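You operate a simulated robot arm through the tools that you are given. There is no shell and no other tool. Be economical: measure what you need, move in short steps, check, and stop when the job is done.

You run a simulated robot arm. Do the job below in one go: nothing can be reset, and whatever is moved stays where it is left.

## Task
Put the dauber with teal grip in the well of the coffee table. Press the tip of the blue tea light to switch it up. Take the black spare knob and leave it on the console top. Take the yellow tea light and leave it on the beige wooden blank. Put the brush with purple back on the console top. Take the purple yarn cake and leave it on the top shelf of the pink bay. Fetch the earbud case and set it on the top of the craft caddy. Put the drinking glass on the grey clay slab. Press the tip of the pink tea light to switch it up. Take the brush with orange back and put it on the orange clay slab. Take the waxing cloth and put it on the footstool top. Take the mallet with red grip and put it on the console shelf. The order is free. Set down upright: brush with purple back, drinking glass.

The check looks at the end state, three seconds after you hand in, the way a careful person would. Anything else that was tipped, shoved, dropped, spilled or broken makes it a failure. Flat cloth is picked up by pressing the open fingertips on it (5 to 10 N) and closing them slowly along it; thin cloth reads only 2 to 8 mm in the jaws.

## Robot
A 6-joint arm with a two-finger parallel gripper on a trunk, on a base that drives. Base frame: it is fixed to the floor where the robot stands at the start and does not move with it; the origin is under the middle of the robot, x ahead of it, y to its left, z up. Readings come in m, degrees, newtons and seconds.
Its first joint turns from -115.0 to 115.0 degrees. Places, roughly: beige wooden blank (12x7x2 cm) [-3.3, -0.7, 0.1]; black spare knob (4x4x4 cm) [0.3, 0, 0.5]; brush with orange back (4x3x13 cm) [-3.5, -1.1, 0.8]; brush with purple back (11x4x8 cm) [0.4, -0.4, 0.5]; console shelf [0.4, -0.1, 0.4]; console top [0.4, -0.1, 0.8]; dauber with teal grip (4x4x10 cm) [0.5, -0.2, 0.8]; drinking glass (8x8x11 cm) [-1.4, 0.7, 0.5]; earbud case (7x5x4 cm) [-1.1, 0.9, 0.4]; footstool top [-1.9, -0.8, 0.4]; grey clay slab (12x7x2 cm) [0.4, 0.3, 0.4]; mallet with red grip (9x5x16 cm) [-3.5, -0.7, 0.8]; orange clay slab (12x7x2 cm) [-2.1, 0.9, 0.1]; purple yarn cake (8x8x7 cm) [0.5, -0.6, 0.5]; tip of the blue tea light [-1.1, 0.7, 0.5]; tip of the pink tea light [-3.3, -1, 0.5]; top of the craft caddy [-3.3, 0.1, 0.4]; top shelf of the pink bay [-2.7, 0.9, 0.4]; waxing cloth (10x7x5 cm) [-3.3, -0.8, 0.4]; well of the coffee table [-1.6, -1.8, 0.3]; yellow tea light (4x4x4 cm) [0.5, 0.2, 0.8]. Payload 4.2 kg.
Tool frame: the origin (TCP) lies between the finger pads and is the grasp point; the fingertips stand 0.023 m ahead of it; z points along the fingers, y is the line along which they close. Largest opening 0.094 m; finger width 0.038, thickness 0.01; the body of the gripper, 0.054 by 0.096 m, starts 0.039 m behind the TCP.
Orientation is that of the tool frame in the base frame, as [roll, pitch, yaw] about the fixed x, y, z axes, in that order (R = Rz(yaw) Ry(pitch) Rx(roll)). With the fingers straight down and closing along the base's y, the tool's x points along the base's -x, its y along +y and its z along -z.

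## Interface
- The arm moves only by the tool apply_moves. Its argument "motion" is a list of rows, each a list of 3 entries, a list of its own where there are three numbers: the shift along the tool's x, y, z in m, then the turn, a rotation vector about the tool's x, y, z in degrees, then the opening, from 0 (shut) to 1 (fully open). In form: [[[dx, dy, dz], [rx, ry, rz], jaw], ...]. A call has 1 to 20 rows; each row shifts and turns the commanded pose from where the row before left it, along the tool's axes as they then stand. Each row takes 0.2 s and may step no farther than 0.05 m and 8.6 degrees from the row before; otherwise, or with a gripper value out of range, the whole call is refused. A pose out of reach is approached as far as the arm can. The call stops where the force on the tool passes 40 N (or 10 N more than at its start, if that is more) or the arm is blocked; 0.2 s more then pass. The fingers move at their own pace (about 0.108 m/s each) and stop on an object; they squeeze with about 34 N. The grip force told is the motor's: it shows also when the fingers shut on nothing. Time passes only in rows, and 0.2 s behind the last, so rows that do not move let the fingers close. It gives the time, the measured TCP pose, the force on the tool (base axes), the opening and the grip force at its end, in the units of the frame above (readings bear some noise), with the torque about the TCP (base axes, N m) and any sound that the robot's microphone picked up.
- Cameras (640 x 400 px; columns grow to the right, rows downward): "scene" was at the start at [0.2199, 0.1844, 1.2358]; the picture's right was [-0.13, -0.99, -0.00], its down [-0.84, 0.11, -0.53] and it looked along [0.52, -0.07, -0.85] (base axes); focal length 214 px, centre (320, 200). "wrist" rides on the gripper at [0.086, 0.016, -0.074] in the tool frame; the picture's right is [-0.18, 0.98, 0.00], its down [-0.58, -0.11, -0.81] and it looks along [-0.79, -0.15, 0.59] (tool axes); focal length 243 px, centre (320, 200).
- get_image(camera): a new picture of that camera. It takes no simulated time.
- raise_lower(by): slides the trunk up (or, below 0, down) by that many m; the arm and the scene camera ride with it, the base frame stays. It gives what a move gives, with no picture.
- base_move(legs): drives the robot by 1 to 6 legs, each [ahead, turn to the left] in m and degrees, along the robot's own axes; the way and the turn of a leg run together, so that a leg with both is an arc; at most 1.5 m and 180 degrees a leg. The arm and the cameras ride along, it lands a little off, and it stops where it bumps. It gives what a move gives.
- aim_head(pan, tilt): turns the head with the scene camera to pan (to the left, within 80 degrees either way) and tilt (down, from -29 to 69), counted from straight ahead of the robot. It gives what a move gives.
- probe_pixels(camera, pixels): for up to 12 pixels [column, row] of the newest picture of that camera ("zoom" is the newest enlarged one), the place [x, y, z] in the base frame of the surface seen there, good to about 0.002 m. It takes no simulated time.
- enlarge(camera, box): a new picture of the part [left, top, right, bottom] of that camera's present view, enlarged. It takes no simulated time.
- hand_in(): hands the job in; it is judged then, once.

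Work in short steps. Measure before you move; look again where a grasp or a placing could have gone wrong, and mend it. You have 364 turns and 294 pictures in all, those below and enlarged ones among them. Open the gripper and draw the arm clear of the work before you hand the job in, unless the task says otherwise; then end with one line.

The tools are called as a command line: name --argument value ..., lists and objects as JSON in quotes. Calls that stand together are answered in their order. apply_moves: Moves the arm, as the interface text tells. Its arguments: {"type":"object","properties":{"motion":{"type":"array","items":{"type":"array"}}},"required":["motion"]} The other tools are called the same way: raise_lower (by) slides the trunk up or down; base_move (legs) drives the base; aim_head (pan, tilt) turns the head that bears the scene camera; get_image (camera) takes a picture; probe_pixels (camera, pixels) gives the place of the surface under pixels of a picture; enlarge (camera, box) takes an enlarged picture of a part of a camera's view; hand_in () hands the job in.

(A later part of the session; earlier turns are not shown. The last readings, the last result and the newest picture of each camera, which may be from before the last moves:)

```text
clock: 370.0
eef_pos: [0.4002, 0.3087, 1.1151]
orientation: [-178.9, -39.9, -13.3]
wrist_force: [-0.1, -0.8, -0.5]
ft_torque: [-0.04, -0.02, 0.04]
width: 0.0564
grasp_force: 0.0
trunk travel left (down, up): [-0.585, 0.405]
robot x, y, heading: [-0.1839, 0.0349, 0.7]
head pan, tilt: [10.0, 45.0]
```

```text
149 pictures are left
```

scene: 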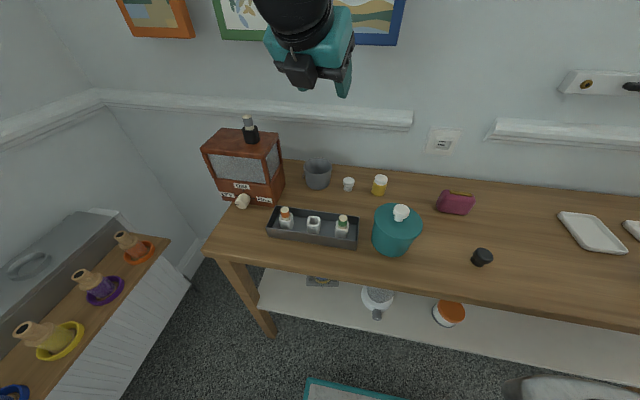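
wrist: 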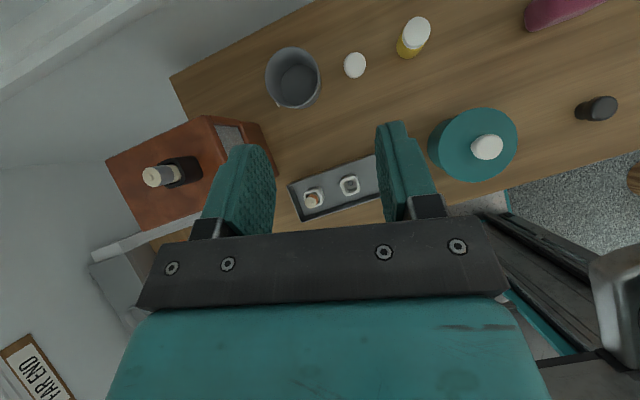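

Probe the yellow tea light from the wrist.

probe_pixels --camera "wrist" --pixels '[[417, 22], [406, 30], [428, 35], [416, 32], [408, 45], [420, 42], [408, 55], [355, 65], [487, 148], [440, 120]]'

```text
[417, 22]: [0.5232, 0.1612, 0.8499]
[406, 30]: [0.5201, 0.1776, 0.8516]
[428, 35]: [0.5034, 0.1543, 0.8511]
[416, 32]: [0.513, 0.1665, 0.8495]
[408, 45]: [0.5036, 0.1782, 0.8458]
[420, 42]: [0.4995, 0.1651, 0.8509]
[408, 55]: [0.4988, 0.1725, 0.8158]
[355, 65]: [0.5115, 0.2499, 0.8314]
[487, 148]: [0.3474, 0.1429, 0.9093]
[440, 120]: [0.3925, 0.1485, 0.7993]
```

Tea light axis (0.512,0.166). Move to the pre-grasp point.

apply_moves --motion '[[[-0.0144, 0.0226, 0.0373], [0, 0, 0], 0.6], [[-0.0144, 0.0226, 0.0373], [0, 0, 0], 0.6], [[-0.0144, 0.0226, 0.0373], [0, 0, 0], 0.6], [[-0.0144, 0.0226, 0.0373], [0, 0, 0], 0.6], [[-0.0144, 0.0226, 0.0373], [0, 0, 0], 0.6], [[0, 0, 0], [0, 0, 0], 0.6]]'

get_image --camera "wrist"

```text
clock: 371.4
eef_pos: [0.4405, 0.1861, 0.9216]
orientation: [-178.9, -39.8, -13.4]
wrist_force: [-0.2, 0.5, 0.0]
ft_torque: [-0.04, -0.03, 0.05]
width: 0.0564
grasp_force: 0.0
trunk travel left (down, up): [-0.585, 0.405]
robot x, y, heading: [-0.1846, 0.0296, 0.7]
head pan, tilt: [10.0, 45.0]
```

```text
148 pictures are left
```

wrist: 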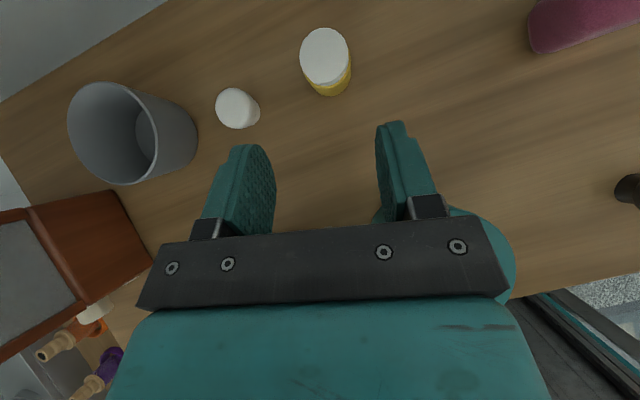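

apply_moves --motion '[[[0, 0.001, 0.04], [0, 0, 0], 0.6], [[0, 0.001, 0.04], [0, 0, 0], 0.6], [[0, 0.001, 0.035], [0, 0, 0], 0.6], [[0, 0, 0], [0, 0, 0], 0.6]]'

get_image --camera "wrist"

```text
clock: 372.4
eef_pos: [0.5124, 0.17, 0.8352]
orientation: [-178.9, -39.9, -13.2]
wrist_force: [0.1, -0.5, -0.1]
ft_torque: [0.0, 0.02, -0.01]
width: 0.0564
grasp_force: 0.0
trunk travel left (down, up): [-0.585, 0.405]
robot x, y, heading: [-0.1849, 0.0336, 0.8]
head pan, tilt: [10.0, 45.0]
```

```text
147 pictures are left
```

wrist: 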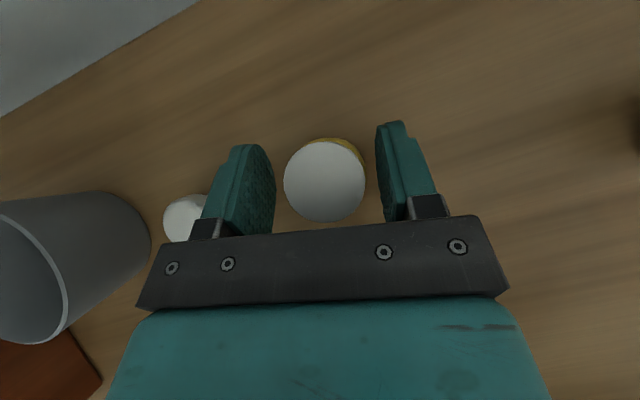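

Centred. Close and lift.

apply_moves --motion '[[[0, 0, 0], [0, 0, 0], 0.45], [[0, 0, 0], [0, 0, 0], 0.3], [[0, 0, 0], [0, 0, 0], 0.2], [[0, 0, 0], [0, 0, 0], 0.2], [[0.026, 0, -0.031], [0, 0, 0], 0.2], [[0, 0, -0.045], [0, 0, 0], 0.2], [[0, 0, -0.045], [0, 0, 0], 0.2], [[0, 0, -0.045], [0, 0, 0], 0.2]]'

get_image --camera "wrist"

```text
clock: 374.2
eef_pos: [0.4267, 0.1859, 0.9758]
orientation: [-178.8, -39.9, -13.4]
wrist_force: [-0.3, 0.0, -1.1]
ft_torque: [0.0, 0.0, 0.0]
width: 0.0347
grasp_force: 34.1
trunk travel left (down, up): [-0.585, 0.405]
robot x, y, heading: [-0.1844, 0.0322, 0.7]
head pan, tilt: [10.0, 45.0]
```

```text
146 pictures are left
```

wrist: 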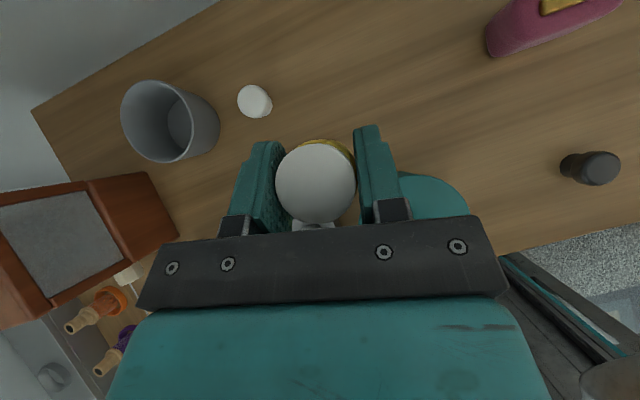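

Yellow tea light held. Back away and travel to the white shelf unit.

base_move --legs '[[-0.5, 0], [0, -178], [1.5, 0], [0, 42], [0.55, 0], [0, -45]]'

aim_head --pan 15 --tilt 35

get_image --camera "scene"

```text
clock: 398.2
eef_pos: [-3.1923, -0.5006, 0.976]
orientation: [-178.9, -40.0, 164.1]
wrist_force: [0.2, -0.5, -0.2]
ft_torque: [-0.05, 0.01, -0.02]
width: 0.0348
grasp_force: 34.2
trunk travel left (down, up): [-0.585, 0.405]
robot x, y, heading: [-2.5764, -0.3742, 178.0]
head pan, tilt: [10.0, 45.0]
```

```text
clock: 398.9
eef_pos: [-3.1923, -0.5014, 0.9756]
orientation: [-178.9, -39.9, 164.1]
wrist_force: [-0.2, -0.1, 0.4]
ft_torque: [-0.01, 0.02, -0.04]
width: 0.0348
grasp_force: 33.9
trunk travel left (down, up): [-0.585, 0.405]
robot x, y, heading: [-2.5717, -0.3767, 178.0]
head pan, tilt: [15.0, 35.0]
```

```text
145 pictures are left
```

scene: 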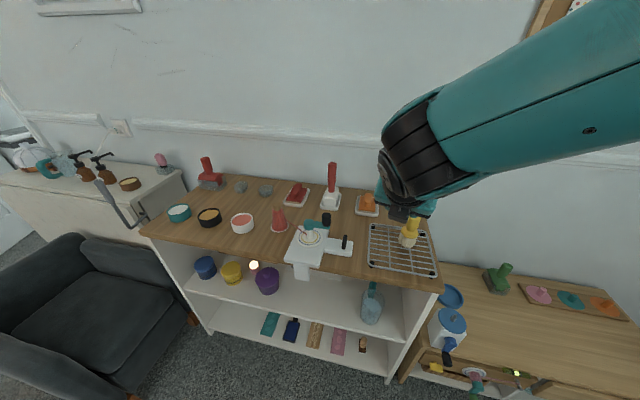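

Retract the tool off the shelf top to the left, then lower in front of the unit.

apply_moves --motion '[[[-0.0247, -0.0219, -0.0208], [0, 0, 0], 0.2], [[-0.0247, -0.0219, -0.0208], [0, 0, 0], 0.2], [[-0.0247, -0.0219, -0.0208], [0, 0, 0], 0.2], [[-0.0247, -0.0219, -0.0208], [0, 0, 0], 0.2]]'

raise_lower --by -0.4

raise_lower --by -0.18

get_image --camera "wrist"

get_image --camera "scene"

```text
clock: 399.9
eef_pos: [-3.0906, -0.6204, 0.9775]
orientation: [-178.8, -39.9, 164.1]
wrist_force: [0.7, 0.3, -0.2]
ft_torque: [0.01, 0.01, 0.02]
width: 0.035
grasp_force: 33.9
trunk travel left (down, up): [-0.585, 0.405]
robot x, y, heading: [-2.578, -0.3758, 178.2]
head pan, tilt: [15.0, 35.0]
```

```text
clock: 403.8
eef_pos: [-3.0897, -0.6215, 0.5776]
orientation: [-179.0, -39.8, 164.1]
wrist_force: [-0.1, -0.3, -0.6]
ft_torque: [0.02, -0.01, -0.02]
width: 0.0349
grasp_force: 33.7
trunk travel left (down, up): [-0.185, 0.805]
robot x, y, heading: [-2.5724, -0.3767, 178.0]
head pan, tilt: [15.0, 35.0]
```

```text
clock: 405.8
eef_pos: [-3.0907, -0.621, 0.3977]
orientation: [-179.0, -39.9, 164.1]
wrist_force: [0.0, -0.2, -0.7]
ft_torque: [-0.01, -0.02, 0.03]
width: 0.0351
grasp_force: 34.1
trunk travel left (down, up): [-0.005, 0.985]
robot x, y, heading: [-2.5714, -0.3747, 177.9]
head pan, tilt: [15.0, 35.0]
```

```text
144 pictures are left
```

wrist: 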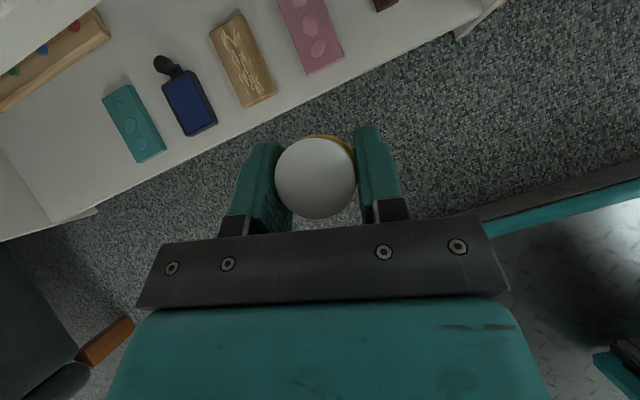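

```text
143 pictures are left
```

scene: 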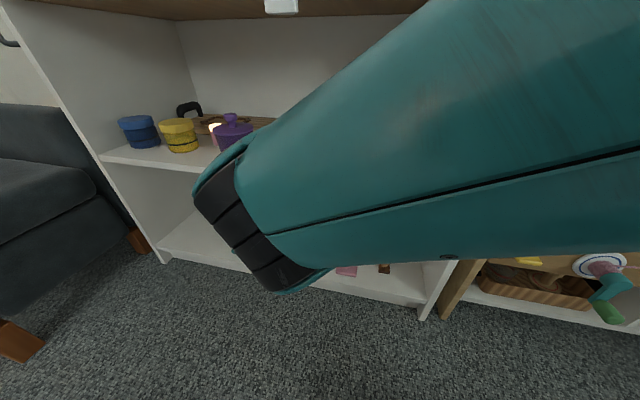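

Probe the beige blank.

probe_pixels --camera "wrist" --pixels '[[242, 60], [212, 28], [238, 14], [272, 88], [242, 102], [258, 95], [190, 100], [310, 40], [250, 130], [60, 150]]'

```text
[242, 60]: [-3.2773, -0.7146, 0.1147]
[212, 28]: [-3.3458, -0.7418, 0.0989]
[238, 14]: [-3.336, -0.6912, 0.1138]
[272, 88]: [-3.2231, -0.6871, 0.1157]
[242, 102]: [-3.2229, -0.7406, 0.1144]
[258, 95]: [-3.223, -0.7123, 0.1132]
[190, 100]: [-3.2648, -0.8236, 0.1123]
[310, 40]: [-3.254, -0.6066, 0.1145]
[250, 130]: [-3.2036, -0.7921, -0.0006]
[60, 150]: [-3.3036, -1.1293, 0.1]
```

Lower the tool to z≈0.2, then nudge the base forward-left.

apply_moves --motion '[[[-0.0257, 0, 0.0306], [0, 0, 0], 0.2], [[-0.0257, 0, 0.0306], [0, 0, 0], 0.2], [[-0.0257, 0, 0.0306], [0, 0, 0], 0.2], [[-0.0257, 0, 0.0306], [0, 0, 0], 0.2], [[-0.0257, 0, 0.0306], [0, 0, 0], 0.2]]'

base_move --legs '[[0.1, 0]]'

get_image --camera "wrist"

```text
clock: 407.0
eef_pos: [-3.0903, -0.6239, 0.1981]
orientation: [-179.0, -40.0, 164.3]
wrist_force: [-0.2, -0.3, -0.1]
ft_torque: [0.02, -0.02, -0.01]
width: 0.0346
grasp_force: 33.5
trunk travel left (down, up): [-0.005, 0.985]
robot x, y, heading: [-2.5729, -0.3759, 178.0]
head pan, tilt: [15.0, 35.0]
```

```text
clock: 408.1
eef_pos: [-3.192, -0.6194, 0.1998]
orientation: [-179.0, -39.8, 164.0]
wrist_force: [0.3, -0.2, -1.2]
ft_torque: [0.0, 0.01, -0.04]
width: 0.0349
grasp_force: 33.7
trunk travel left (down, up): [-0.005, 0.985]
robot x, y, heading: [-2.6749, -0.3688, 177.8]
head pan, tilt: [15.0, 35.0]
```

```text
142 pictures are left
```

wrist: 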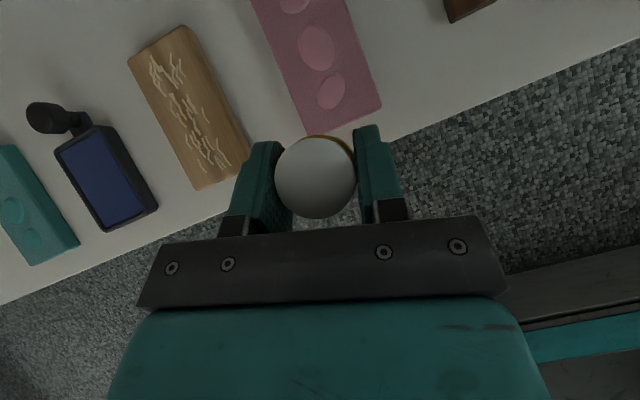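

Move over the blank's centre.

apply_moves --motion '[[[0.0055, -0.0377, 0.0198], [0, 0, 0], 0.2], [[0.0055, -0.0377, 0.0198], [0, 0, 0], 0.2], [[0.0055, -0.0377, 0.0198], [0, 0, 0], 0.2], [[0, 0, 0], [0, 0, 0], 0.2]]'

get_image --camera "wrist"

```text
clock: 409.1
eef_pos: [-3.2717, -0.7167, 0.1669]
orientation: [-179.0, -39.9, 163.9]
wrist_force: [-0.3, 0.4, -0.1]
ft_torque: [0.02, -0.02, 0.02]
width: 0.0349
grasp_force: 33.9
trunk travel left (down, up): [-0.005, 0.985]
robot x, y, heading: [-2.6734, -0.3711, 178.2]
head pan, tilt: [15.0, 35.0]
```

```text
141 pictures are left
```

wrist: 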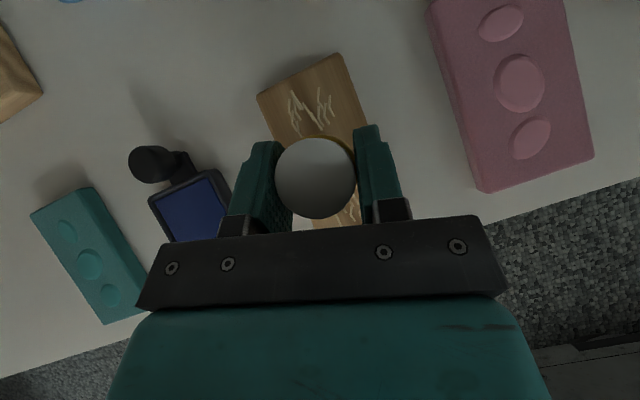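

Lower to contact.

apply_moves --motion '[[[-0.0083, 0, 0.01], [0, 0, 0], 0.2], [[-0.0013, 0, 0.0015], [0, 0, 0], 0.2], [[0, 0, 0], [0, 0, 0], 0.2]]'

apply_moves --motion '[[[-0.0013, 0, 0.0015], [0, 0, 0], 0.2], [[0, 0, 0], [0, 0, 0], 0.2]]'

```text
clock: 409.9
eef_pos: [-3.2725, -0.7156, 0.1515]
orientation: [-178.9, -40.0, 164.0]
wrist_force: [0.2, 0.2, 2.8]
ft_torque: [0.06, -0.01, 0.0]
width: 0.035
grasp_force: 34.3
trunk travel left (down, up): [-0.005, 0.985]
robot x, y, heading: [-2.6715, -0.3742, 177.9]
head pan, tilt: [15.0, 35.0]
```

```text
clock: 410.5
eef_pos: [-3.2712, -0.7163, 0.1514]
orientation: [-178.6, -40.0, 163.8]
wrist_force: [1.6, 2.4, 20.9]
ft_torque: [0.33, -0.1, -0.04]
width: 0.035
grasp_force: 33.7
trunk travel left (down, up): [-0.005, 0.985]
robot x, y, heading: [-2.6716, -0.3705, 178.0]
head pan, tilt: [15.0, 35.0]
```

Contact. Ease, open, withdraw along the axis.

apply_moves --motion '[[[0.001, 0, -0.0012], [0, 0, 0], 0.2], [[0, 0, 0], [0, 0, 0], 0.45], [[0, 0, 0], [0, 0, 0], 0.58], [[0, 0, -0.03], [0, 0, 0], 0.58], [[0, 0, -0.03], [0, 0, 0], 0.58], [[0, 0, -0.03], [0, 0, 0], 0.58]]'

get_image --camera "wrist"

```text
clock: 411.9
eef_pos: [-3.2107, -0.7293, 0.2216]
orientation: [-178.9, -39.9, 164.0]
wrist_force: [1.1, -0.2, 0.7]
ft_torque: [-0.03, 0.02, 0.01]
width: 0.0546
grasp_force: 0.0
trunk travel left (down, up): [-0.005, 0.985]
robot x, y, heading: [-2.6737, -0.3734, 178.1]
head pan, tilt: [15.0, 35.0]
```

```text
140 pictures are left
```

wrist: 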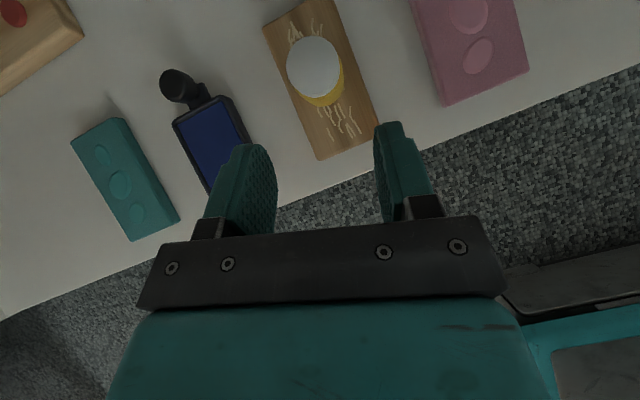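

Yellow tea light is on the blank. Withdraw, then reposition to re-press the pink light.

apply_moves --motion '[[[-0.03, 0, -0.03], [0, 0, 0], 0.3], [[-0.03, 0, -0.03], [0, 0, 0], 0.0], [[-0.02, 0, -0.02], [0, 0, 0], 0.0]]'

base_move --legs '[[-0.05, 0], [0, 88], [0.33, 0]]'

raise_lower --by 0.35

base_move --legs '[[0, -87]]'

get_image --camera "wrist"

```text
clock: 412.7
eef_pos: [-3.1054, -0.7574, 0.2307]
orientation: [-178.9, -40.1, 163.9]
wrist_force: [-0.5, -0.1, -0.5]
ft_torque: [-0.02, -0.06, -0.01]
width: 0.0
grasp_force: 33.9
trunk travel left (down, up): [-0.005, 0.985]
robot x, y, heading: [-2.6775, -0.3749, 178.0]
head pan, tilt: [15.0, 35.0]
```

```text
clock: 419.1
eef_pos: [-2.288, -1.1519, 0.2306]
orientation: [-178.9, -39.9, -109.0]
wrist_force: [0.2, 1.1, 0.8]
ft_torque: [-0.02, 0.0, 0.01]
width: 0.0
grasp_force: 34.6
trunk travel left (down, up): [-0.005, 0.985]
robot x, y, heading: [-2.6499, -0.6956, -95.1]
head pan, tilt: [15.0, 35.0]
```

```text
clock: 422.6
eef_pos: [-2.29, -1.1511, 0.5806]
orientation: [-178.9, -40.0, -109.0]
wrist_force: [0.4, 0.1, 0.1]
ft_torque: [0.01, 0.0, 0.02]
width: 0.0
grasp_force: 33.7
trunk travel left (down, up): [-0.355, 0.635]
robot x, y, heading: [-2.6499, -0.7067, -95.3]
head pan, tilt: [15.0, 35.0]
```

```text
clock: 426.6
eef_pos: [-3.0792, -1.0905, 0.5814]
orientation: [-178.8, -39.9, 164.5]
wrist_force: [0.5, -0.4, -0.5]
ft_torque: [0.02, -0.02, -0.01]
width: 0.0
grasp_force: 34.0
trunk travel left (down, up): [-0.355, 0.635]
robot x, y, heading: [-2.6493, -0.6998, 178.6]
head pan, tilt: [15.0, 35.0]
```

```text
139 pictures are left
```

wrist: 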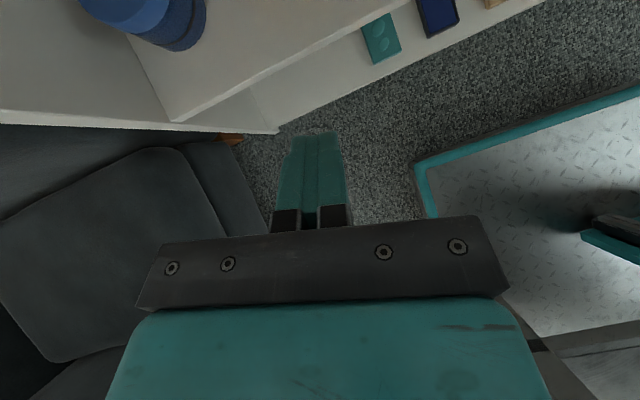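

Flatten the arm: raise the tool, lower the trunk, and move toward the front of the pink light.

apply_moves --motion '[[[0.0318, 0.0126, -0.0255], [0, 0, 0], 0.0], [[0.0318, 0.0126, -0.0255], [0, 0, 0], 0.0], [[0.0318, 0.0126, -0.0255], [0, 0, 0], 0.0]]'

raise_lower --by -0.3

apply_moves --motion '[[[0.0318, 0.0126, -0.0255], [0, 0, 0], 0.0], [[0.0318, 0.0126, -0.0255], [0, 0, 0], 0.0], [[0.0318, 0.0126, -0.0255], [0, 0, 0], 0.0], [[0.0318, 0.0126, -0.0255], [0, 0, 0], 0.0], [[0, 0, 0], [5.1, 0, -6.1], 0.0], [[0, 0, 0], [0, 5, 0], 0.0]]'

get_image --camera "wrist"

```text
clock: 427.4
eef_pos: [-3.0918, -1.0436, 0.6912]
orientation: [179.1, -40.3, 165.4]
wrist_force: [-0.5, 0.1, 2.6]
ft_torque: [-0.06, -0.13, 0.0]
width: 0.0
grasp_force: 34.0
trunk travel left (down, up): [-0.355, 0.635]
robot x, y, heading: [-2.6484, -0.6996, 178.2]
head pan, tilt: [15.0, 35.0]
```

```text
clock: 430.4
eef_pos: [-3.0943, -1.0423, 0.3909]
orientation: [179.5, -40.1, 164.9]
wrist_force: [0.5, -0.2, 0.6]
ft_torque: [0.05, -0.01, 0.0]
width: 0.0
grasp_force: 34.6
trunk travel left (down, up): [-0.055, 0.935]
robot x, y, heading: [-2.6507, -0.7033, 178.3]
head pan, tilt: [15.0, 35.0]
```

```text
clock: 431.1
eef_pos: [-3.1043, -1.0121, 0.3942]
orientation: [166.6, -41.0, 173.3]
wrist_force: [0.5, -0.3, -0.1]
ft_torque: [-0.02, 0.02, 0.0]
width: 0.0
grasp_force: 33.8
trunk travel left (down, up): [-0.055, 0.935]
robot x, y, heading: [-2.653, -0.6977, 178.3]
head pan, tilt: [15.0, 35.0]
stopped in row 3: the arm was blocked; the commanded pose is now the measured one
```

```text
138 pictures are left
```

wrist: 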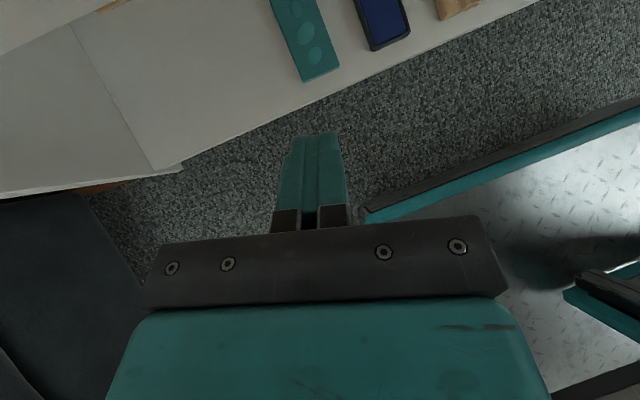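

Too folded; back the base 7 cm, restore roll, then raise while extending.

base_move --legs '[[-0.08, 0]]'

apply_moves --motion '[[[0.01, 0, 0.02], [6.7, 0, 0], 0.0], [[0.02, 0, 0.03], [6.7, 0, 0], 0.0], [[0.03, 0, 0.0], [0, 0, 0], 0.0], [[0.03, 0, -0.02], [0, 0, 0], 0.0], [[0.03, 0, -0.025], [0, 0, 0], 0.0], [[0.03, 0, -0.025], [0, 0, 0], 0.0]]'

get_image --camera "scene"

```text
clock: 432.1
eef_pos: [-3.0226, -1.0154, 0.3948]
orientation: [166.6, -40.9, 173.5]
wrist_force: [0.8, -0.2, -0.1]
ft_torque: [-0.06, -0.03, 0.01]
width: 0.0
grasp_force: 33.8
trunk travel left (down, up): [-0.055, 0.935]
robot x, y, heading: [-2.5705, -0.7007, 178.2]
head pan, tilt: [15.0, 35.0]
```

```text
clock: 433.5
eef_pos: [-3.1191, -0.997, 0.5097]
orientation: [-179.8, -41.0, 173.6]
wrist_force: [0.1, 0.4, 0.0]
ft_torque: [-0.01, -0.04, -0.01]
width: 0.0
grasp_force: 34.0
trunk travel left (down, up): [-0.055, 0.935]
robot x, y, heading: [-2.5687, -0.7062, 178.5]
head pan, tilt: [15.0, 35.0]
```

```text
137 pictures are left
```

scene: 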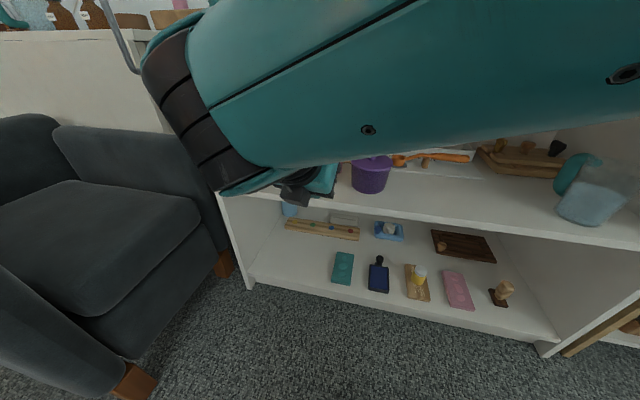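

Raise and extend above the light, then nudge the base.

apply_moves --motion '[[[0.0255, 0, -0.0143], [0, 0, 0], 0.0], [[0.0255, 0, -0.0143], [0, 0, 0], 0.0], [[0.03, -0.0045, 0.0261], [0, 0, 0], 0.0], [[0.03, -0.0045, 0.0261], [0, 0, 0], 0.0], [[0.03, -0.0045, 0.0261], [0, 0, 0], 0.0], [[0.03, -0.0045, 0.0261], [0, 0, 0], 0.0]]'

base_move --legs '[[0.035, 0]]'

get_image --camera "wrist"

```text
clock: 434.9
eef_pos: [-3.2976, -0.9863, 0.5547]
orientation: [180.0, -40.9, 173.6]
wrist_force: [-0.4, 0.1, 0.4]
ft_torque: [-0.04, 0.0, 0.02]
width: 0.0
grasp_force: 33.9
out of reach, approached as far as the arm can: row 6
trunk travel left (down, up): [-0.055, 0.935]
robot x, y, heading: [-2.5717, -0.7022, 178.2]
head pan, tilt: [15.0, 35.0]
```

```text
clock: 435.8
eef_pos: [-3.3323, -0.9857, 0.5561]
orientation: [-180.0, -41.0, 173.6]
wrist_force: [-0.5, -0.3, 0.4]
ft_torque: [-0.01, -0.03, -0.03]
width: 0.0
grasp_force: 33.7
trunk travel left (down, up): [-0.055, 0.935]
robot x, y, heading: [-2.6056, -0.7012, 178.6]
head pan, tilt: [15.0, 35.0]
```

```text
136 pictures are left
```

wrist: 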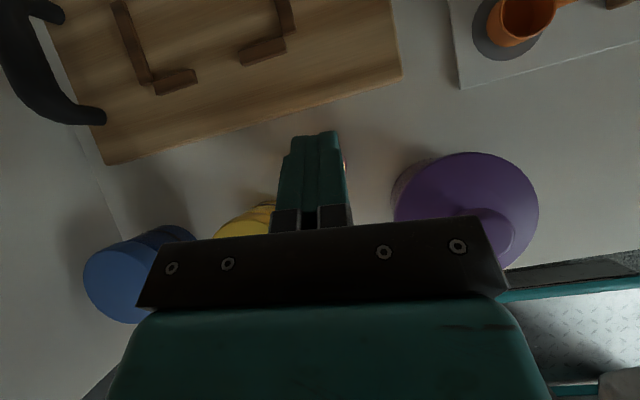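

Shift 9 mm left, descend to just above, then press.

apply_moves --motion '[[[0, -0.009, 0], [0, 0, 0], 0.0], [[-0.0131, 0, 0.0151], [0, 0, 0], 0.0], [[-0.0098, 0, 0.0113], [0, 0, 0], 0.0], [[0, 0, 0], [0, 0, 0], 0.0]]'

get_image --camera "wrist"

```text
clock: 436.8
eef_pos: [-3.3314, -0.9917, 0.5191]
orientation: [-180.0, -41.0, 173.6]
wrist_force: [-0.8, -0.5, 0.5]
ft_torque: [-0.02, 0.01, -0.01]
width: 0.0
grasp_force: 34.1
out of reach, approached as far as the arm can: row 1
trunk travel left (down, up): [-0.055, 0.935]
robot x, y, heading: [-2.6056, -0.7051, 178.5]
head pan, tilt: [15.0, 35.0]
```

```text
135 pictures are left
```

wrist: 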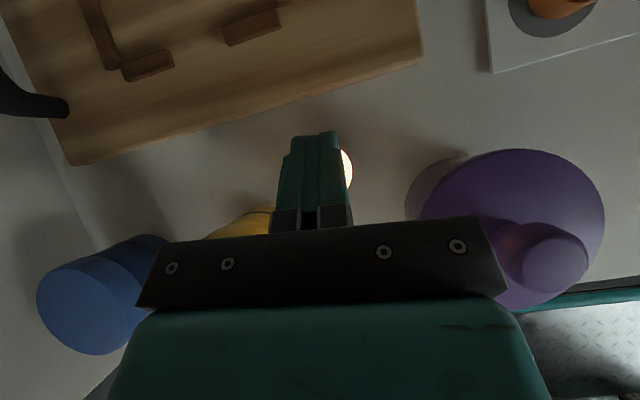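

Lit and aligned; press.

apply_moves --motion '[[[-0.0046, 0, 0.0053], [0, 0, 0], 0.0], [[-0.002, 0, 0.0023], [0, 0, 0], 0.0], [[-0.0013, 0, 0.0015], [0, 0, 0], 0.0], [[0, 0, 0], [0, 0, 0], 0.0]]'

```text
clock: 437.8
eef_pos: [-3.3305, -0.9924, 0.5074]
orientation: [-179.9, -41.0, 173.5]
wrist_force: [0.6, 0.5, 2.2]
ft_torque: [0.01, 0.01, -0.02]
width: 0.0
grasp_force: 34.2
trunk travel left (down, up): [-0.055, 0.935]
robot x, y, heading: [-2.6064, -0.7017, 178.5]
head pan, tilt: [15.0, 35.0]
heard: click
```

Clicked. Lift and retract, check that it is dark.

apply_moves --motion '[[[0.02, 0, -0.023], [0, 0, 0], 0.0], [[0.015, 0, -0.018], [0, 0, 0], 0.0], [[-0.026, 0, -0.023], [0, 0, 0], 0.0], [[-0.03, 0, -0.026], [0, 0, 0], 0.0], [[-0.03, 0, -0.026], [0, 0, 0], 0.0], [[-0.03, 0, -0.026], [0, 0, 0], 0.0], [[-0.02, 0, -0.017], [0, 0, 0], 0.0]]'

get_image --camera "scene"

```text
clock: 439.4
eef_pos: [-3.1495, -1.0089, 0.5582]
orientation: [-180.0, -40.9, 173.5]
wrist_force: [-0.2, 0.5, 0.4]
ft_torque: [0.02, 0.01, 0.04]
width: 0.0
grasp_force: 34.0
out of reach, approached as far as the arm can: row 2
trunk travel left (down, up): [-0.055, 0.935]
robot x, y, heading: [-2.604, -0.7037, 178.1]
head pan, tilt: [15.0, 35.0]
```

```text
134 pictures are left
```

scene: 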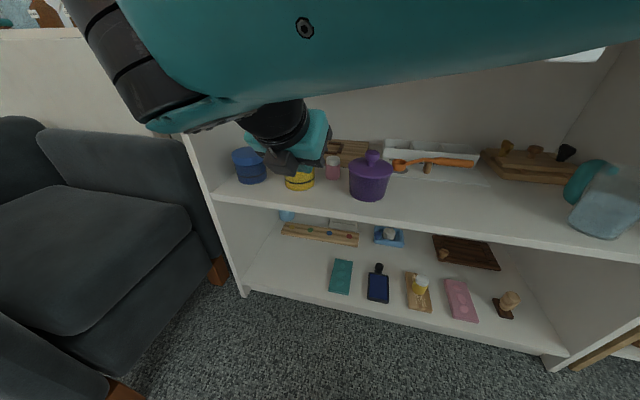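

Pink light is now off. Next the mallet: retract a bit, raise, and look at it from above.

apply_moves --motion '[[[-0.03, 0.01, -0.026], [0, 0, 0], 0.3], [[-0.015, 0.03, -0.013], [0, 0, 0], 0.5]]'

raise_lower --by 0.4

raise_lower --by 0.15

aim_head --pan 0 --tilt 40

get_image --camera "scene"

```text
clock: 440.2
eef_pos: [-3.1121, -0.9585, 0.5556]
orientation: [179.4, -41.0, 170.2]
wrist_force: [-0.6, -0.3, -0.1]
ft_torque: [-0.02, 0.01, -0.05]
width: 0.047
grasp_force: 0.1
trunk travel left (down, up): [-0.055, 0.935]
robot x, y, heading: [-2.6068, -0.7008, 178.3]
head pan, tilt: [15.0, 35.0]
stopped in row 2: the arm was blocked; the commanded pose is now the measured one
```

```text
clock: 444.0
eef_pos: [-3.1082, -0.9603, 0.9576]
orientation: [179.7, -40.9, 170.5]
wrist_force: [0.0, 0.3, 0.2]
ft_torque: [0.01, -0.04, 0.0]
width: 0.047
grasp_force: 0.0
trunk travel left (down, up): [-0.455, 0.535]
robot x, y, heading: [-2.6062, -0.7003, 178.4]
head pan, tilt: [15.0, 35.0]
```

```text
clock: 445.8
eef_pos: [-3.108, -0.962, 1.1054]
orientation: [179.7, -41.0, 170.5]
wrist_force: [-0.1, 0.4, 0.0]
ft_torque: [0.01, -0.01, 0.07]
width: 0.0471
grasp_force: 0.2
trunk travel left (down, up): [-0.605, 0.385]
robot x, y, heading: [-2.6078, -0.7009, 178.5]
head pan, tilt: [15.0, 35.0]
```

```text
clock: 446.5
eef_pos: [-3.1091, -0.9623, 1.1072]
orientation: [179.6, -41.0, 170.7]
wrist_force: [-0.2, -0.4, 0.0]
ft_torque: [-0.03, 0.04, 0.0]
width: 0.0469
grasp_force: 0.0
trunk travel left (down, up): [-0.605, 0.385]
robot x, y, heading: [-2.6057, -0.7022, 178.5]
head pan, tilt: [0.0, 40.0]
```

```text
133 pictures are left
```

scene: 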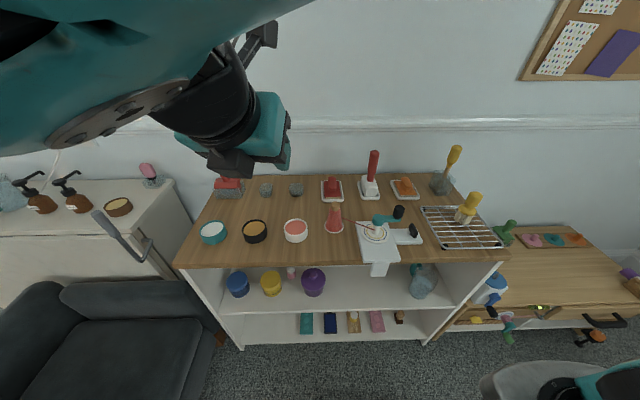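

enlarge --camera "scene" --box '[310, 140, 450, 240]'

probe_pixels --camera "scene" --pixels '[[374, 152], [373, 165], [370, 180], [362, 186], [378, 184], [369, 194], [398, 211], [380, 222], [376, 240], [413, 230], [333, 183], [402, 182]]'

```text
4.00 times, centred on (380, 190) of scene
```

zoom: 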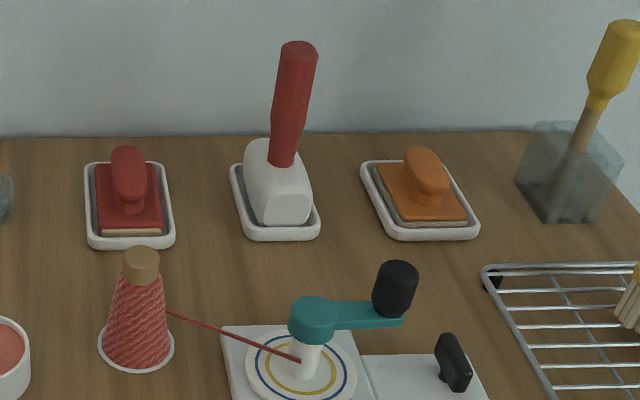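

```text
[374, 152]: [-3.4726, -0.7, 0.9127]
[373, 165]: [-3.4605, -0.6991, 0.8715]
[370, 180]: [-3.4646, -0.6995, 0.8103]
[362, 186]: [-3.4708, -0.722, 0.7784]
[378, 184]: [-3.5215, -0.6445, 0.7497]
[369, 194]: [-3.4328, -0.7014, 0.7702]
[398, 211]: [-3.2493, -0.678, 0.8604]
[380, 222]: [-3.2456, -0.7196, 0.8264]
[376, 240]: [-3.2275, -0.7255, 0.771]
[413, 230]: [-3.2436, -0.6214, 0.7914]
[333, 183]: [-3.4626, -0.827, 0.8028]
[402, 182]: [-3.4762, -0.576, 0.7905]
```

Mallet handle axis (−3.475,−0.70), z 0.82–0.913. Drive 0.1 forward, flatten the tool to 60°, and align in front of it.

base_move --legs '[[0.1, 0]]'

apply_moves --motion '[[[0, 0.04, 0], [0, 7, 0], 0.5], [[0, 0.04, 0], [0, 7, 0], 0.5], [[0, 0.04, 0], [0, 6, 0], 0.5], [[0, 0.04, 0], [0, 0, 0], 0.5], [[0, 0.04, 0], [0, 0, 0], 0.5]]'

get_image --camera "wrist"

```text
clock: 447.7
eef_pos: [-3.2099, -0.9587, 1.1078]
orientation: [179.7, -41.0, 170.4]
wrist_force: [-0.1, 0.7, 0.4]
ft_torque: [0.0, 0.01, -0.02]
width: 0.0467
grasp_force: 0.0
trunk travel left (down, up): [-0.605, 0.385]
robot x, y, heading: [-2.7053, -0.6969, 178.3]
head pan, tilt: [0.0, 40.0]
```

```text
clock: 448.9
eef_pos: [-3.1763, -0.7588, 1.1093]
orientation: [179.3, -61.1, 170.8]
wrist_force: [0.6, 0.7, 0.0]
ft_torque: [0.02, 0.0, -0.06]
width: 0.0469
grasp_force: 0.1
trunk travel left (down, up): [-0.605, 0.385]
robot x, y, heading: [-2.7071, -0.6982, 178.1]
head pan, tilt: [0.0, 40.0]
```

```text
131 pictures are left
```

wrist: 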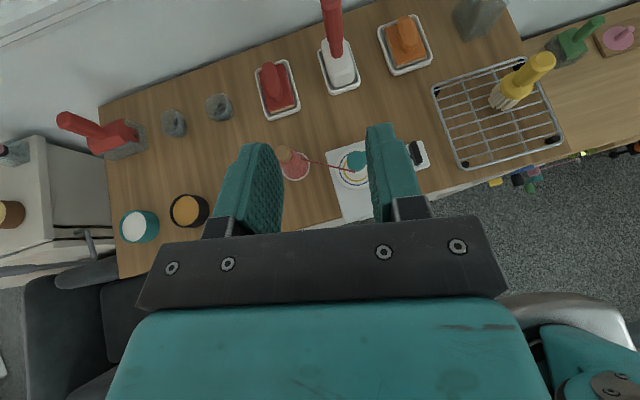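

apply_moves --motion '[[[0, 0, 0], [-7, 0, 3.9], 0.5], [[-0.01, -0.005, 0.0417], [0, 0, 0], 0.5], [[-0.01, -0.005, 0.0417], [0, 0, 0], 0.5], [[-0.01, -0.005, 0.0417], [0, 0, 0], 0.5], [[-0.01, -0.005, 0.0417], [0, 0, 0], 0.5], [[-0.01, -0.005, 0.0417], [0, 0, 0], 0.5], [[-0.01, -0.005, 0.0417], [0, 0, 0], 0.5]]'

get_image --camera "wrist"

get_image --camera "scene"

```text
clock: 450.5
eef_pos: [-3.3656, -0.7299, 0.935]
orientation: [179.6, -60.9, 162.5]
wrist_force: [1.1, 0.6, 0.2]
ft_torque: [0.03, 0.03, 0.03]
width: 0.0471
grasp_force: 0.1
trunk travel left (down, up): [-0.605, 0.385]
robot x, y, heading: [-2.7076, -0.6975, 178.2]
head pan, tilt: [0.0, 40.0]
```

```text
130 pictures are left
```

wrist: 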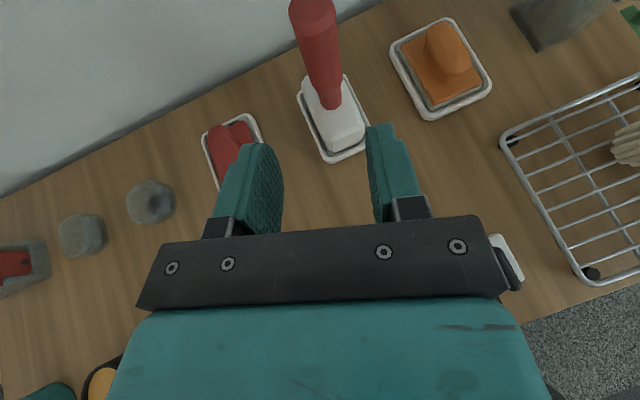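

```text
129 pictures are left
```

scene: 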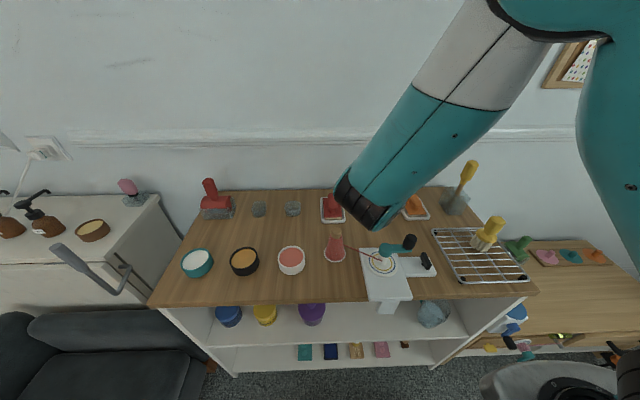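

probe_pixels --camera "wrist" --pixels '[[312, 12], [318, 40], [325, 80], [305, 45], [337, 45], [330, 120], [505, 265], [350, 130]]'

```text
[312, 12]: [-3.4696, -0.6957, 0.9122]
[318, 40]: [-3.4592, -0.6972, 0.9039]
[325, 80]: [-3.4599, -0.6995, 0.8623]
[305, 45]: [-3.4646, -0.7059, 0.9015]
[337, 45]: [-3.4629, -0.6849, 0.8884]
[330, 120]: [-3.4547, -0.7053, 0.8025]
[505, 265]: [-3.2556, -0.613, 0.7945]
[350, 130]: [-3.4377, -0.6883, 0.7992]
```

apply_moves --motion '[[[0, 0, 0.043], [0, 0, 0], 0.5], [[0, 0, 0.043], [0, 0, 0], 0.5], [[0, 0, 0.042], [0, 0, 0], 0.5], [[0, 0, 0], [0, 0, 0], 0.5]]'

get_image --camera "wrist"

```text
clock: 451.5
eef_pos: [-3.4714, -0.6964, 0.8717]
orientation: [179.5, -61.0, 162.6]
wrist_force: [0.0, -0.7, 0.1]
ft_torque: [-0.02, -0.03, -0.01]
width: 0.047
grasp_force: 0.0
trunk travel left (down, up): [-0.605, 0.385]
robot x, y, heading: [-2.7085, -0.6948, 178.4]
head pan, tilt: [0.0, 40.0]
```

```text
128 pictures are left
```

wrist: 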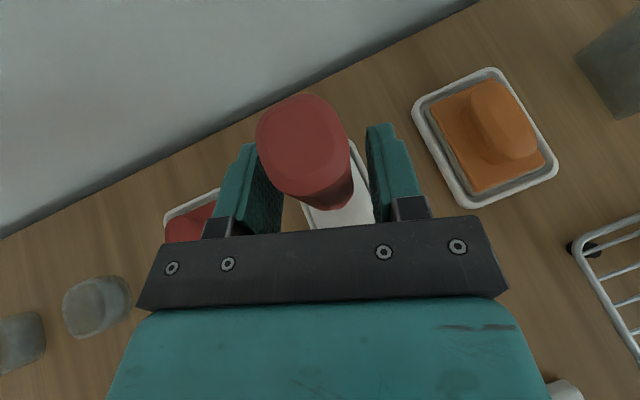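

apply_moves --motion '[[[0, 0, 0], [0, 0, 0], 0.4], [[0, 0, 0], [0, 0, 0], 0.33], [[0, 0, 0], [0, 0, 0], 0.27], [[0, 0, 0], [0, 0, 0], 0.15], [[0, 0, 0], [0, 0, 0], 0.1], [[0, 0, 0], [0, 0, 0], 0.1]]'

raise_lower --by 0.05

get_image --camera "wrist"

```text
clock: 452.9
eef_pos: [-3.4706, -0.6966, 0.8717]
orientation: [179.4, -61.0, 162.6]
wrist_force: [-0.1, 4.9, -0.6]
ft_torque: [0.39, 0.05, 0.88]
width: 0.0337
grasp_force: 33.7
trunk travel left (down, up): [-0.605, 0.385]
robot x, y, heading: [-2.7035, -0.7026, 178.3]
head pan, tilt: [0.0, 40.0]
```

```text
clock: 453.8
eef_pos: [-3.4699, -0.6966, 0.9211]
orientation: [179.6, -61.0, 162.5]
wrist_force: [-0.3, 0.7, -2.5]
ft_torque: [0.01, 0.0, 0.02]
width: 0.0286
grasp_force: 34.3
trunk travel left (down, up): [-0.655, 0.335]
robot x, y, heading: [-2.7045, -0.6973, 178.2]
head pan, tilt: [0.0, 40.0]
```

```text
127 pictures are left
```

wrist: 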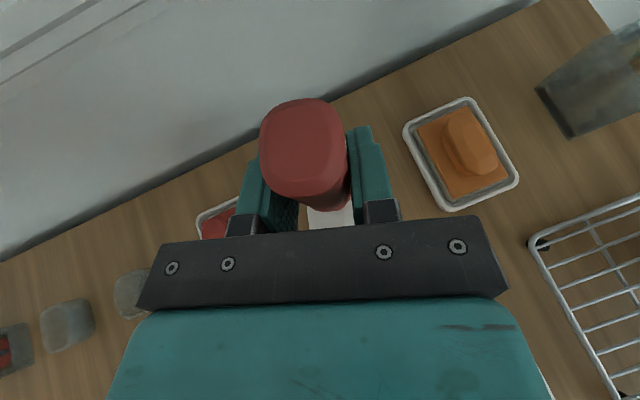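

Lifted; raise further and check the tray stayed.

raise_lower --by 0.15

enlarge --camera "scene" --box '[280, 130, 460, 260]'

get_image --camera "wrist"

```text
clock: 455.5
eef_pos: [-3.4712, -0.6972, 1.0714]
orientation: [179.6, -61.0, 162.6]
wrist_force: [-0.4, 0.3, -1.7]
ft_torque: [0.0, -0.02, 0.02]
width: 0.0286
grasp_force: 33.9
trunk travel left (down, up): [-0.805, 0.185]
robot x, y, heading: [-2.7087, -0.6969, 178.0]
head pan, tilt: [0.0, 40.0]
```

```text
3.08 times, centred on (370, 195) of scene
```

zoom: 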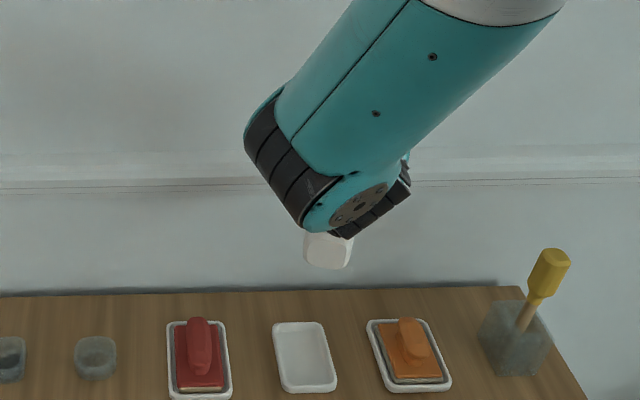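

```text
125 pictures are left
```

wrist: 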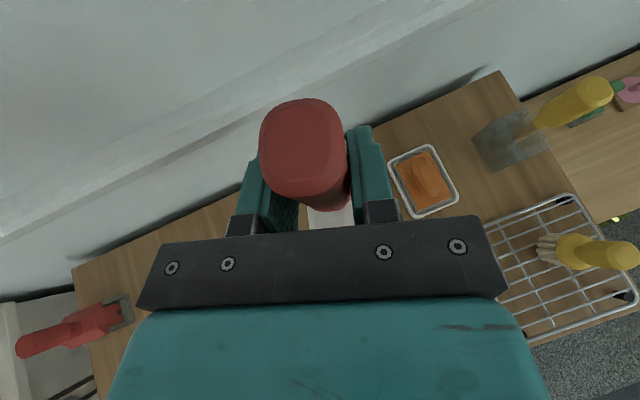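

Tray stayed. Retract and drive back to the console.

apply_moves --motion '[[[-0.0194, 0, -0.035], [0, 0, 0], 0.1], [[-0.0194, 0, -0.035], [0, 0, 0], 0.1], [[-0.0194, 0, -0.035], [0, 0, 0], 0.1], [[-0.0194, 0, -0.035], [0, 0, 0], 0.1]]'

base_move --legs '[[-0.1, 0], [0, -88], [0.5, 0], [0, -88], [1.5, 0]]'

aim_head --pan 0 --tilt 35

get_image --camera "scene"

```text
clock: 456.5
eef_pos: [-3.3169, -0.7456, 1.0715]
orientation: [179.7, -61.0, 162.4]
wrist_force: [-0.5, 0.4, -2.1]
ft_torque: [0.01, 0.0, -0.05]
width: 0.0288
grasp_force: 33.8
trunk travel left (down, up): [-0.805, 0.185]
robot x, y, heading: [-2.7054, -0.6972, 178.4]
head pan, tilt: [0.0, 40.0]
```

```text
clock: 474.9
eef_pos: [-0.4847, -0.2215, 1.0729]
orientation: [179.6, -60.9, -18.1]
wrist_force: [-0.5, -0.2, -1.8]
ft_torque: [-0.01, 0.04, -0.02]
width: 0.0285
grasp_force: 33.4
trunk travel left (down, up): [-0.805, 0.185]
robot x, y, heading: [-1.0941, -0.2584, -2.6]
head pan, tilt: [0.0, 40.0]
```

```text
clock: 475.5
eef_pos: [-0.4842, -0.2212, 1.0726]
orientation: [179.4, -61.0, -18.0]
wrist_force: [0.4, -0.5, -3.0]
ft_torque: [0.02, 0.07, 0.01]
width: 0.0287
grasp_force: 33.9
trunk travel left (down, up): [-0.805, 0.185]
robot x, y, heading: [-1.0997, -0.2598, -2.3]
head pan, tilt: [0.0, 35.0]
```

```text
124 pictures are left
```

scene: 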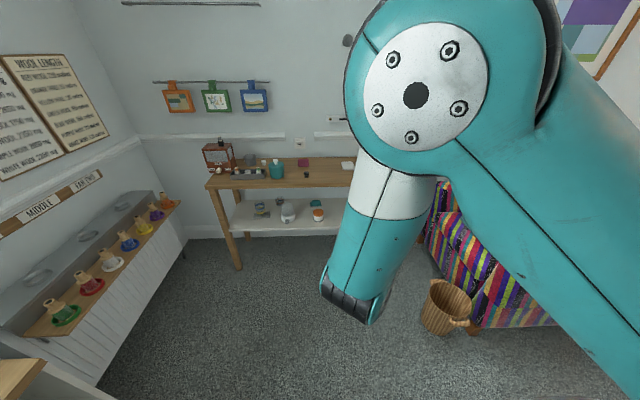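

Lower the trunk in stages while raising the arm to ~0.62, staying clear of the console.

raise_lower --by -0.4

apply_moves --motion '[[[0.035, 0, -0.0194], [0, 0, 0], 0.1], [[0.035, 0, -0.0194], [0, 0, 0], 0.1], [[0.035, 0, -0.0194], [0, 0, 0], 0.1], [[0.035, 0, -0.0194], [0, 0, 0], 0.1], [[0.035, 0, -0.0194], [0, 0, 0], 0.1]]'

raise_lower --by -0.36

apply_moves --motion '[[[0.035, 0, -0.0194], [0, 0, 0], 0.1], [[0.035, 0, -0.0194], [0, 0, 0], 0.1], [[0.035, 0, -0.0194], [0, 0, 0], 0.1]]'

base_move --legs '[[0, 2.5], [0.6, 0]]'

get_image --camera "wrist"

get_image --camera "scene"

```text
clock: 479.4
eef_pos: [-0.4858, -0.2204, 0.6713]
orientation: [179.6, -61.0, -18.0]
wrist_force: [-0.9, -0.3, -3.0]
ft_torque: [0.0, 0.01, 0.0]
width: 0.0289
grasp_force: 33.5
trunk travel left (down, up): [-0.405, 0.585]
robot x, y, heading: [-1.0985, -0.2596, -2.4]
head pan, tilt: [0.0, 35.0]
```

```text
clock: 480.6
eef_pos: [-0.4851, -0.2214, 0.8721]
orientation: [179.5, -60.8, -18.0]
wrist_force: [0.9, -0.6, -2.7]
ft_torque: [0.04, 0.02, -0.04]
width: 0.029
grasp_force: 34.2
trunk travel left (down, up): [-0.405, 0.585]
robot x, y, heading: [-1.0965, -0.256, -2.6]
head pan, tilt: [0.0, 35.0]
```

```text
clock: 484.1
eef_pos: [-0.4852, -0.2214, 0.5119]
orientation: [179.6, -61.0, -18.2]
wrist_force: [1.1, -0.3, -2.5]
ft_torque: [0.03, 0.02, 0.01]
width: 0.0287
grasp_force: 34.1
trunk travel left (down, up): [-0.045, 0.945]
robot x, y, heading: [-1.098, -0.2569, -2.5]
head pan, tilt: [0.0, 35.0]
```

```text
clock: 484.9
eef_pos: [-0.4835, -0.219, 0.6316]
orientation: [179.5, -60.9, -18.0]
wrist_force: [-0.9, -0.2, -2.0]
ft_torque: [0.03, 0.04, 0.01]
width: 0.0287
grasp_force: 33.9
trunk travel left (down, up): [-0.045, 0.945]
robot x, y, heading: [-1.0943, -0.2597, -2.6]
head pan, tilt: [0.0, 35.0]
```

```text
clock: 488.6
eef_pos: [0.1124, -0.1941, 0.6315]
orientation: [179.5, -61.0, -15.7]
wrist_force: [-0.1, 0.1, -1.7]
ft_torque: [-0.02, 0.03, 0.04]
width: 0.0287
grasp_force: 33.9
trunk travel left (down, up): [-0.045, 0.945]
robot x, y, heading: [-0.4992, -0.2595, 0.0]
head pan, tilt: [0.0, 35.0]
```

```text
123 pictures are left
```

wrist: 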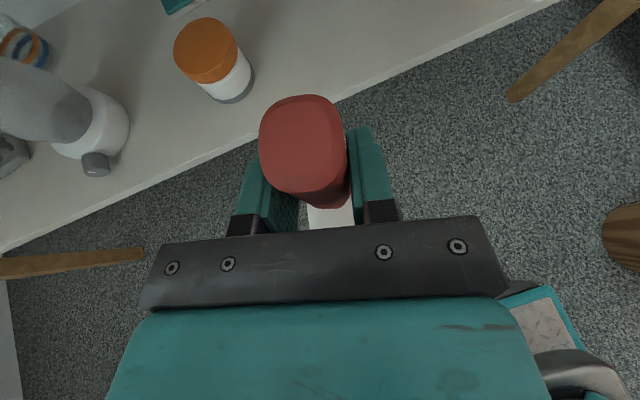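

```text
122 pictures are left
```

scene: 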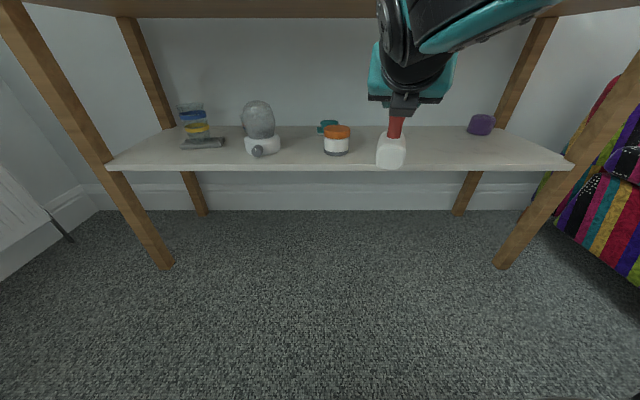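

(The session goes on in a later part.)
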